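You operate a simulated robot arm through the tools that you are given. There is no shell and no other tool. Be economical: measure what you need, move in short steps, check, and stop when the job is done.

You are at the controls of a simulated robot arm. One attempt, no reset.

Task
Take the yellow cup from the top of the folding mat and leave it on the sachet.

It is judged by the outcome, as a careful person would: the job done as asked, and still so three seconds after it is handed in. It fails if anything else is knocked over, pushed out of place, dropped, spilled or broken.

Robot
A 7-joint arm with a two-finger parallel gripper, fixed in place. Base frame: the origin is at the foot of the arm, x ahead of it, y to its left, z up; the work surface is at about z = 0. Readings come in m, degrees, newtons and seconds.
With the tool pointing down near the work surface it reaches from about 0.24 to 0.62 m from the base axis. Its first joint turns from -66.0 to 66.0 degrees. Payload 2.6 kg.
The tool frame sits at the grasp point between the pads (the TCP): z along the fingers, y along the line on which they close. The tips reach 0.03 m beyond it. The gripper opens to 0.094 m. The fingers are 0.028 m wide and 0.01 m thick; the gripper's body (0.05 by 0.096 m) begins 0.055 m behind the TCP.
Orientation is told as [roll, pitch, yaw] about the base's x, y, z axes, in that order, counted from this pose: with the fingers straight down and closing along the base's y, the tool's x points along the base's -x, its y along +y and its z along -z.

Tools
- The arm moves only by the tool move_arm. Its argument "plan" is a list of rows, each a list of 5 numbers: the opening, from 0 (shut) to 1 (fully open), then the shift along the tool's x, y, z in cm, then the turn about the tool's z in degrees. In form: [[claw, tx, ty, tz, twist], ...]. A call has 1 to 20 rows; each row shifts and turns the commanded pose from where the row before left it, along the tool's axes as they then stand. Each row takes 0.2 s and may step no farther than 0.05 m and 8.6 degrees from the row before; otherwise, or with a gripper value out of range, the whole call is refused. Where a pose cannot be reached the arm comes as near as it can. A force on the tool above 40 N (or 10 N above the force at the start of the call, whichever is more), or a blocked arm, ends the call early, and 0.2 s more pass. Each finger travels about 0.072 m/s and halts on what it meets, pressing with about 38 N; the grip force reading is that of the motor and also rises with nothing between the fingers. The clock runs only during rows and for 0.2 s after the last one: add rows that do not move to give the fingers time. It gives the time, the measured TCP pose, the force on the tool (base axes), the opening and the grip force at its end, in the units of the frame above (readings bear some noise).
- Cameras (640 x 400 px; columns grow to the right, rows downward): "scene" is fixed at [0.0238, 0.4218, 0.5817]; the picture's right is [-0.81, -0.58, 0.00], its down [-0.30, 0.42, -0.86] and it looks along [0.50, -0.70, -0.51] (base axes); focal length 336 px, centre (320, 200). "wrist" rides on the gripper at [-0.037, 0, -0.058] in the tool frame; the picture's right is [0.00, -1.00, 0.00], its down [0.97, 0.00, -0.24] and it looks along [0.24, 0.00, 0.97] (tool axes); focal length 218 px, centre (320, 200). There is no depth. A picture from a camera that has moved, and an enlarged one, comes with that camera's place and axes in the base frame and with its lens. The place of the scene camera against the robot may be out by one fixed shift of up to 0.018 m in any direction.
- camera(camera): a new picture of that camera. No time passes.
- close_up(camera, box): a new picture of the part [left, top, right, bottom] of that camera's present view, enlarged. No time passes.
- job_done(): hands the job in; it is judged then, once.

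Go step by step. Nothing tells you positions but the pictures and the camera data: compare them with the known pose of the tool, close in by small moves and look again before you grip or let go. The budget is 90 turns and 36 pictures, counting those below and the enlarged ones. Unless the task says otherwise, let go and move clear before handing in, and close with one line.

The tools are called as name(argument=value, ...) on one line, values as JSON. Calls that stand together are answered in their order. move_arm: Moves the arm, as the interface text tells. Its arguments: {"type":"object","properties":{"plan":{"type":"array","items":{"type":"array","items":{"type":"number"}}}},"required":["plan"]} The other tools are called the same way: camera (camera) takes a picture; close_up (camera, box) takes an enlarged picture of a part of a camera's view; job_done () hands the job in.

At the start:

```text
t: 0.0
ee_pos: [0.3008, -0.3091, 0.2565]
tool_rot: [0.0, 0.0, -0.1]
ft_force: [0.2, 0.0, -0.2]
gripper_width: 0.094
gripper_force: 0.0
```

scene: 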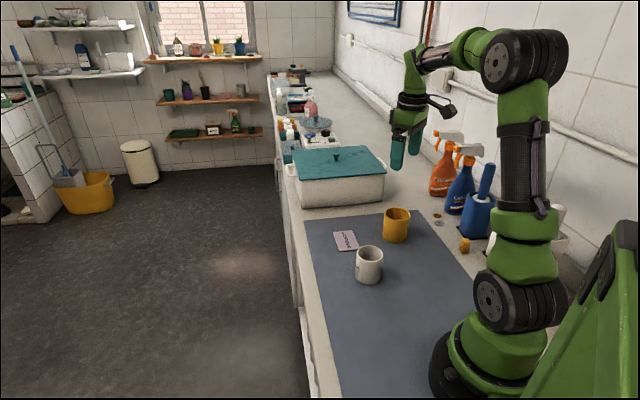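
wrist: 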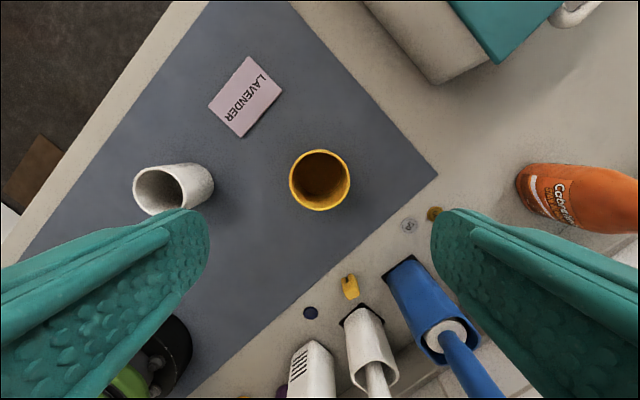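

The yellow cup seems to be almost directly below the tool, near (0.30, -0.31), and the sachet is near (0.40, -0.21). I'll look closer at the cup for a handle or contents, and at the sachet.

close_up(camera="wrist", box=[200, 40, 380, 230])

close_up(camera="scene", box=[310, 180, 470, 290])

```text
2.11 times, centred on (290, 135) of wrist
camera zoom: at [0.3376, -0.3089, 0.3142], right [0.0, -1.0, 0.0], down [-0.97, 0.0, 0.24], along [-0.24, 0.0, -0.97], focal length 460 px, centre (383, 337)
```

zoom: 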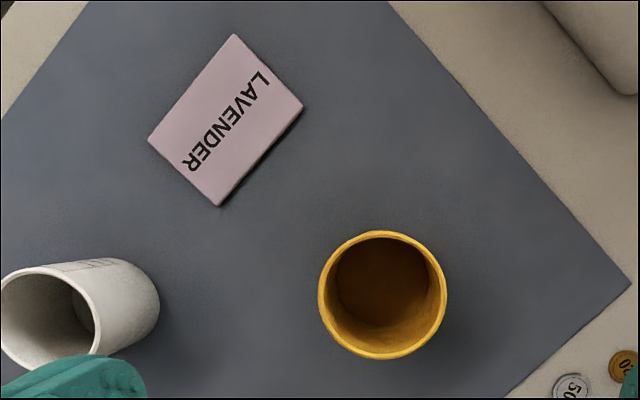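

```text
3.64 times, centred on (390, 235) of scene
camera zoom: at [0.0238, 0.4218, 0.5817], right [-0.81, -0.58, 0.0], down [-0.3, 0.42, -0.86], along [0.5, -0.7, -0.51], focal length 1220 px, centre (66, 73)
```

zoom: 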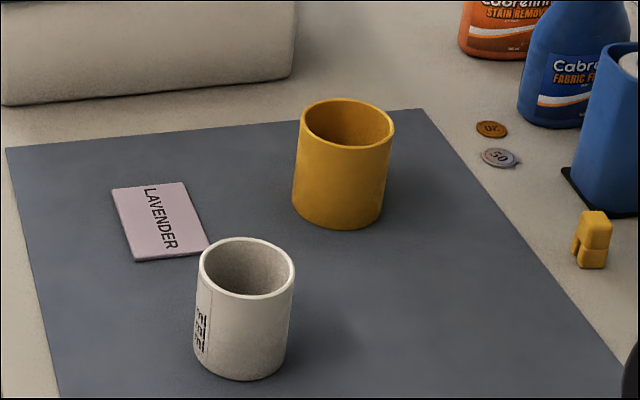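

The yellow cup is upright and empty, with no handle. It is about 0.067 m wide and 0.075 m tall, so I'll come down to just above the rim and check alignment.

move_arm(plan=[[1, 0, 0, 4, 0], [1, 0, 0, 4, 0], [1, 0, 0, 4, 0], [1, 0, 0, 1, 0], [1, 0, 0, 0, 0]])

camera(camera="wrist")

close_up(camera="scene", box=[310, 130, 470, 290])

```text
t: 1.2
ee_pos: [0.3012, -0.3107, 0.125]
tool_rot: [0.0, 0.0, 0.0]
ft_force: [0.6, -0.3, 0.1]
gripper_width: 0.0939
gripper_force: 0.1
```

```text
31 pictures are left
camera wrist: at [0.3372, -0.3095, 0.183], right [0.0, -1.0, 0.0], down [-0.97, 0.0, 0.24], along [-0.24, 0.0, -0.97], focal length 218 px, centre (320, 200)
```

wrist: 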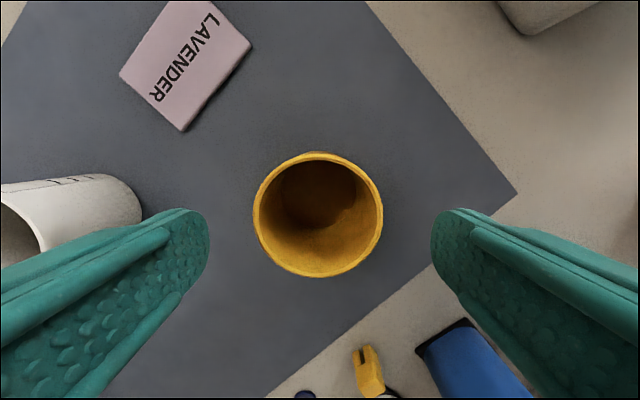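

```text
2.50 times, centred on (390, 210) of scene
camera zoom: at [0.0238, 0.4218, 0.5817], right [-0.81, -0.58, 0.0], down [-0.3, 0.42, -0.86], along [0.5, -0.7, -0.51], focal length 839 px, centre (145, 175)
```

zoom: 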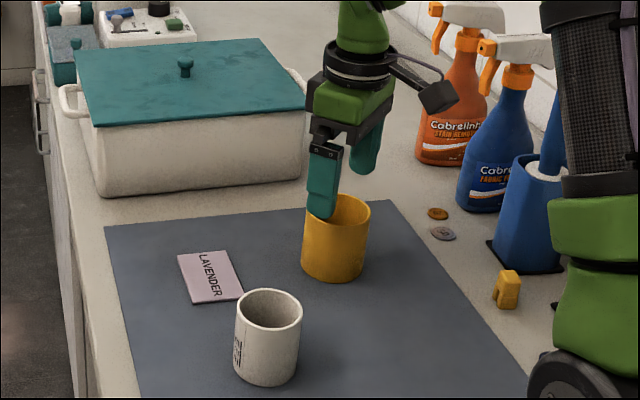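

The cup is centred between the fingers, with its rim at about z 0.076 and its centre near (0.303, -0.309). I'll go down to z of about 0.045 with the fingers open.

move_arm(plan=[[1, -0.2, 0.1, 2, 0], [1, 0, 0, 2, 0], [1, 0, 0, 2, 0], [1, 0, 0, 2, 0], [1, 0, 0, 0, 0]])

camera(camera="wrist")

```text
t: 2.4
ee_pos: [0.3019, -0.3091, 0.0451]
tool_rot: [-0.1, 0.0, 0.1]
ft_force: [-0.2, 1.5, 0.3]
gripper_width: 0.0938
gripper_force: 0.0
```

```text
29 pictures are left
camera wrist: at [0.3396, -0.3084, 0.1033], right [0.0, -1.0, 0.0], down [-0.97, 0.0, 0.24], along [-0.24, 0.0, -0.97], focal length 218 px, centre (320, 200)
```

wrist: 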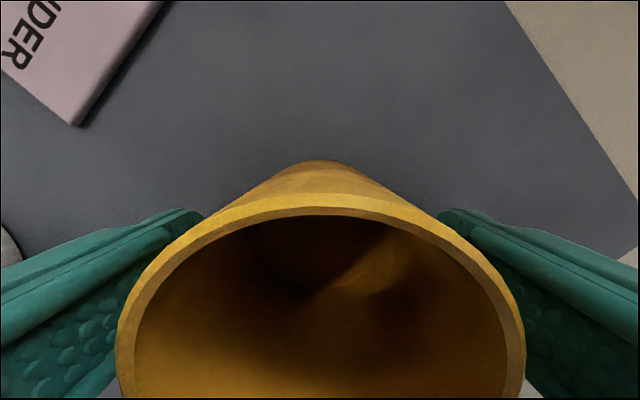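

The fingers stand on either side of the cup with clearance. I'll close now, with rows for the fingers to settle.

move_arm(plan=[[0.8, 0, 0, 0, 0], [0.7, 0, 0, 0, 0], [0.62, 0, 0, 0, 0], [0.62, 0, 0, 0, 0], [0.62, 0, 0, 0, 0]])

```text
t: 3.6
ee_pos: [0.3016, -0.3082, 0.0463]
tool_rot: [-0.1, 0.1, 0.1]
ft_force: [0.9, 0.4, 0.3]
gripper_width: 0.0669
gripper_force: 37.5
```

It's gripped at 0.067 m. I'll lift straight up and check.

move_arm(plan=[[0.55, 0, 0, -1, 0], [0.55, 0, 0, -2, 0], [0.55, 0, 0, -3, 0], [0.55, 0, 0, -4, 0], [0.55, 0, 0, 0, 0]])

camera(camera="scene")

camera(camera="wrist")

```text
t: 4.8
ee_pos: [0.3011, -0.3095, 0.1464]
tool_rot: [0.0, 0.0, 0.1]
ft_force: [1.0, 0.4, -0.4]
gripper_width: 0.0667
gripper_force: 38.2
```

```text
28 pictures are left
```

scene: 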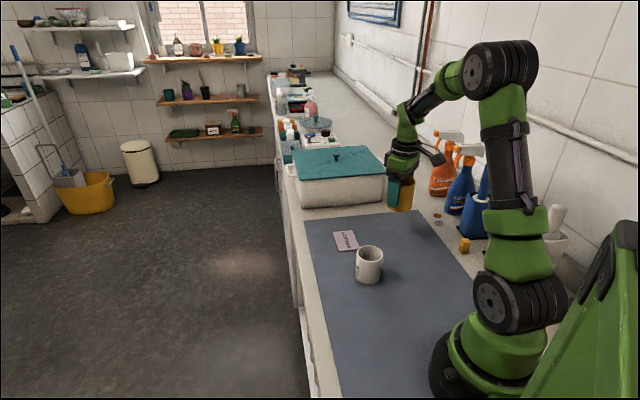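

```text
27 pictures are left
camera wrist: at [0.3394, -0.3081, 0.2049], right [0.0, -1.0, 0.0], down [-0.97, 0.0, 0.24], along [-0.24, 0.0, -0.97], focal length 218 px, centre (320, 200)
```

wrist: 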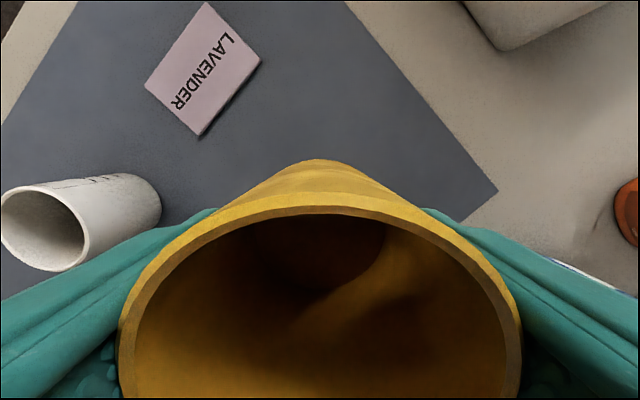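

The cup is held upright and lifted. The two wrist pictures agree on the sachet's centre at (0.398, -0.2135), so I'll carry the cup over it at this height.

move_arm(plan=[[0.55, -2.4, 2.4, 0, 0], [0.55, -2.4, 2.4, 0, 0], [0.55, -2.4, 2.4, 0, 0], [0.55, -2.3, 2.4, 0, 0], [0.55, 0, 0, 0, 0], [0.55, 0, 0, 0, 0]])

camera(camera="wrist")

close_up(camera="scene", box=[280, 130, 440, 290])

```text
t: 6.2
ee_pos: [0.3951, -0.2119, 0.1466]
tool_rot: [0.0, 0.0, -0.1]
ft_force: [-0.2, 0.0, -0.7]
gripper_width: 0.0667
gripper_force: 37.5
```

```text
26 pictures are left
camera wrist: at [0.434, -0.211, 0.2049], right [0.0, -1.0, 0.0], down [-0.97, 0.0, 0.24], along [-0.24, 0.0, -0.97], focal length 218 px, centre (320, 200)
```

wrist: 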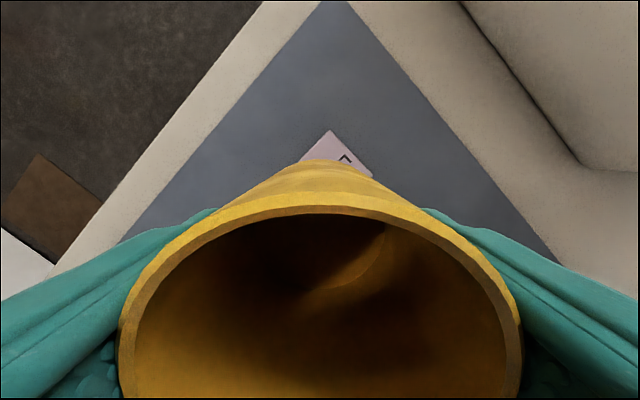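

```text
2.50 times, centred on (360, 210) of scene
camera zoom: at [0.0238, 0.4218, 0.5817], right [-0.81, -0.58, 0.0], down [-0.3, 0.42, -0.86], along [0.5, -0.7, -0.51], focal length 839 px, centre (220, 175)
```

zoom: 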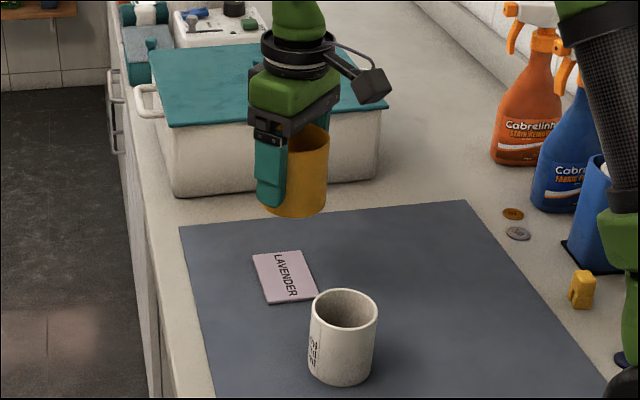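

The visible sachet corner confirms that its centre is under the cup, near (0.397, -0.2125). I'll lower to about 2 cm above the mat and check from the side.

move_arm(plan=[[0.55, 0, 0, 3, 0], [0.55, 0, 0, 3, 0], [0.55, 0, 0, 2, 0], [0.55, 0, 0, 0, 0], [0.55, 0, 0, 0, 0]])

close_up(camera="scene", box=[310, 180, 420, 290])

camera(camera="wrist")

```text
t: 7.4
ee_pos: [0.3976, -0.2111, 0.0662]
tool_rot: [-0.1, 0.0, 0.1]
ft_force: [0.0, -0.5, -0.6]
gripper_width: 0.0669
gripper_force: 38.1
```

```text
3.64 times, centred on (365, 235) of scene
camera zoom: at [0.0238, 0.4218, 0.5817], right [-0.81, -0.58, 0.0], down [-0.3, 0.42, -0.86], along [0.5, -0.7, -0.51], focal length 1220 px, centre (156, 73)
```

zoom: 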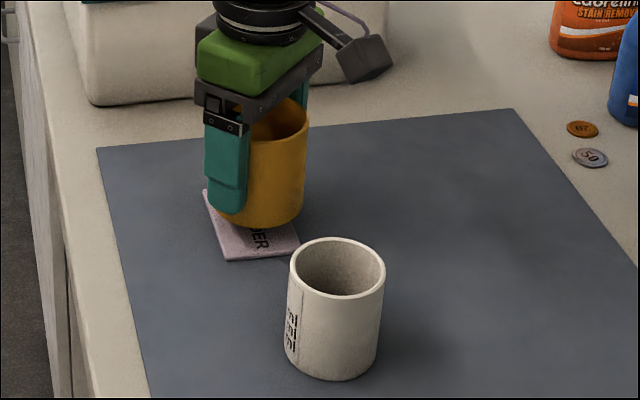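

```text
23 pictures are left
camera wrist: at [0.4342, -0.2114, 0.1244], right [0.0, -1.0, 0.0], down [-0.97, 0.0, 0.24], along [-0.24, 0.0, -0.97], focal length 218 px, centre (320, 200)
```

wrist: 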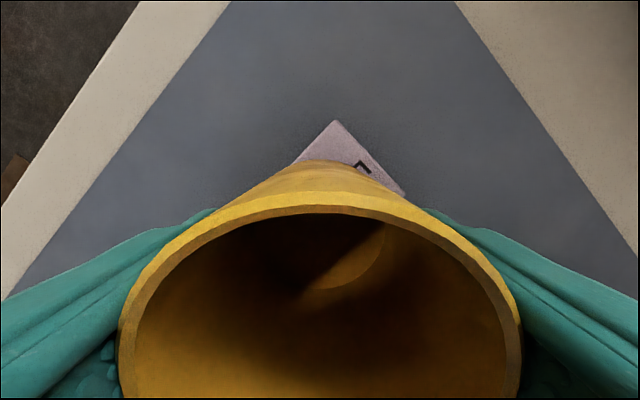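

The alignment looks right. I'll lower in small steps and watch the force for contact.

move_arm(plan=[[0.55, 0, -0.1, 0.4, 0], [0.55, 0, 0, 0.4, 0], [0.55, 0, 0, 0.2, 0], [0.55, 0, 0, 0, 0]])

```text
t: 8.4
ee_pos: [0.397, -0.2127, 0.0557]
tool_rot: [0.0, 0.0, 0.1]
ft_force: [0.4, -0.5, -0.5]
gripper_width: 0.067
gripper_force: 38.0
```

move_arm(plan=[[0.55, 0, 0, 0.15, 0], [0.55, 0, 0, 0.1, 0], [0.55, 0, 0, 0, 0]])

close_up(camera="scene", box=[335, 205, 395, 255])

```text
t: 9.2
ee_pos: [0.3972, -0.2136, 0.0539]
tool_rot: [-0.1, 0.1, 0.0]
ft_force: [-0.3, -0.8, -0.9]
gripper_width: 0.0671
gripper_force: 37.9
```

```text
8.00 times, centred on (365, 230) of scene
camera zoom: at [0.0238, 0.4218, 0.5817], right [-0.81, -0.58, 0.0], down [-0.3, 0.42, -0.86], along [0.5, -0.7, -0.51], focal length 2684 px, centre (-40, -40)
```

zoom: 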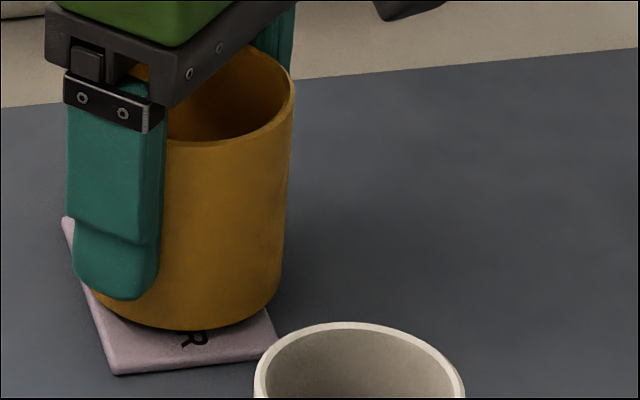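

The cup is hovering a few millimetres above the sachet, well centred, with no contact yet. I'll continue in 1 mm steps.

move_arm(plan=[[0.55, 0, 0, 0.1, 0], [0.55, 0, 0, 0.1, 0], [0.55, 0, 0, 0, 0]])

```text
t: 10.0
ee_pos: [0.3968, -0.2134, 0.0515]
tool_rot: [0.1, 0.0, 0.0]
ft_force: [-0.2, 0.6, -1.3]
gripper_width: 0.0669
gripper_force: 38.2
```

move_arm(plan=[[0.55, 0, 0, 0.1, 0], [0.55, 0, 0, 0, 0]])

```text
t: 10.6
ee_pos: [0.3967, -0.2123, 0.0494]
tool_rot: [0.0, -0.1, 0.1]
ft_force: [-0.4, -0.1, 0.0]
gripper_width: 0.067
gripper_force: 38.2
```

move_arm(plan=[[0.55, 0, 0, 0.1, 0], [0.55, 0, 0, 0, 0]])

close_up(camera="scene", box=[335, 205, 395, 255])

```text
t: 11.2
ee_pos: [0.3975, -0.2133, 0.0492]
tool_rot: [0.0, -0.1, 0.0]
ft_force: [-2.3, 0.3, 7.3]
gripper_width: 0.0669
gripper_force: 38.1
```

```text
8.00 times, centred on (365, 230) of scene
camera zoom: at [0.0237, 0.4218, 0.5817], right [-0.81, -0.58, 0.0], down [-0.3, 0.42, -0.86], along [0.5, -0.7, -0.51], focal length 2684 px, centre (-40, -40)
```

zoom: 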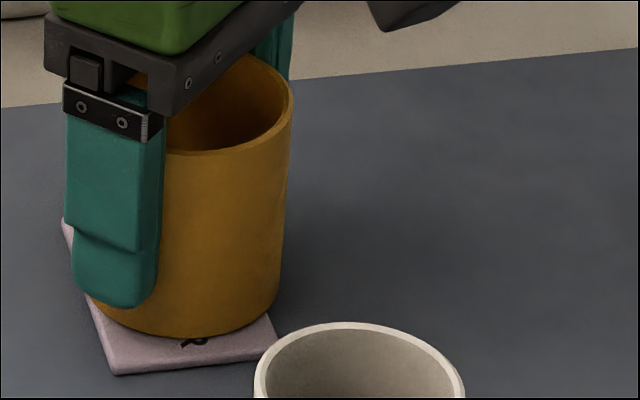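

Contact shows at 7 N of upward force, so the cup is resting on the sachet. I'll release gradually.

move_arm(plan=[[0.7, 0, 0, 0, 0], [0.75, 0, 0, 0, 0], [0.85, 0, 0, 0, 0], [1, 0, 0, 0, 0], [1, 0, 0, 0, 0], [1, 0, 0, 0, 0]])

camera(camera="wrist")

```text
t: 12.6
ee_pos: [0.3974, -0.2131, 0.0507]
tool_rot: [0.0, -0.1, 0.1]
ft_force: [-0.2, -0.3, 0.2]
gripper_width: 0.094
gripper_force: 0.1
```

```text
20 pictures are left
camera wrist: at [0.4345, -0.2128, 0.1076], right [0.0, -1.0, 0.0], down [-0.97, 0.0, 0.24], along [-0.24, 0.0, -0.97], focal length 218 px, centre (320, 200)
```

wrist: 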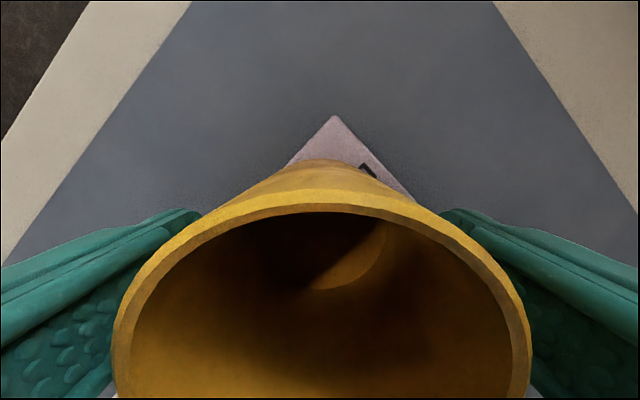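

The fingers are clear on both sides and the cup is standing. I'll withdraw straight up.

move_arm(plan=[[1, 0, 0, -1, 0], [1, 0, 0, -2, 0], [1, 0, 0, -3, 0], [1, 0, 0, -4, 0], [1, 0, 0, -4, 0], [1, 0, 0, 0, 0]])

camera(camera="wrist")

close_up(camera="scene", box=[300, 160, 460, 290])

```text
t: 14.0
ee_pos: [0.398, -0.213, 0.1901]
tool_rot: [0.0, 0.0, 0.1]
ft_force: [-0.2, 0.5, 0.5]
gripper_width: 0.0942
gripper_force: 0.1
```

```text
19 pictures are left
camera wrist: at [0.4351, -0.2125, 0.2475], right [0.0, -1.0, 0.0], down [-0.97, 0.0, 0.24], along [-0.24, 0.0, -0.97], focal length 218 px, centre (320, 200)
```

wrist: 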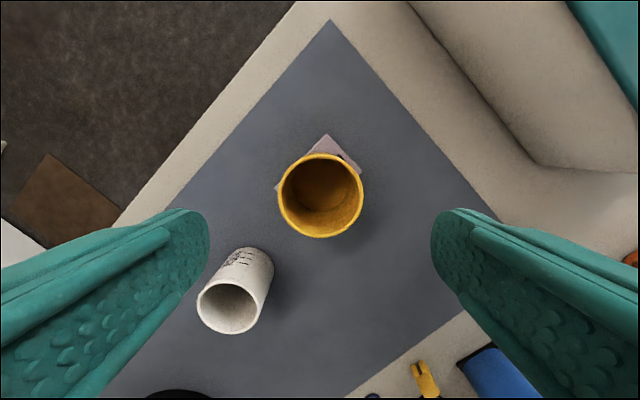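

```text
3.08 times, centred on (380, 225) of scene
camera zoom: at [0.0238, 0.4218, 0.5817], right [-0.81, -0.58, 0.0], down [-0.3, 0.42, -0.86], along [0.5, -0.7, -0.51], focal length 1032 px, centre (135, 123)
```

zoom: 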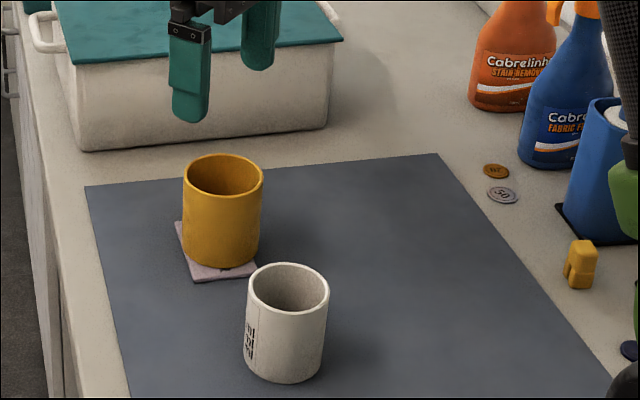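

The cup is standing upright on the sachet, nothing else has moved, and the gripper is clear. I'm handing in.

job_done()

```text
The job is handed in.
```

The yellow cup is standing upright, centred on the sachet; nothing else was disturbed, and I've handed the job in.
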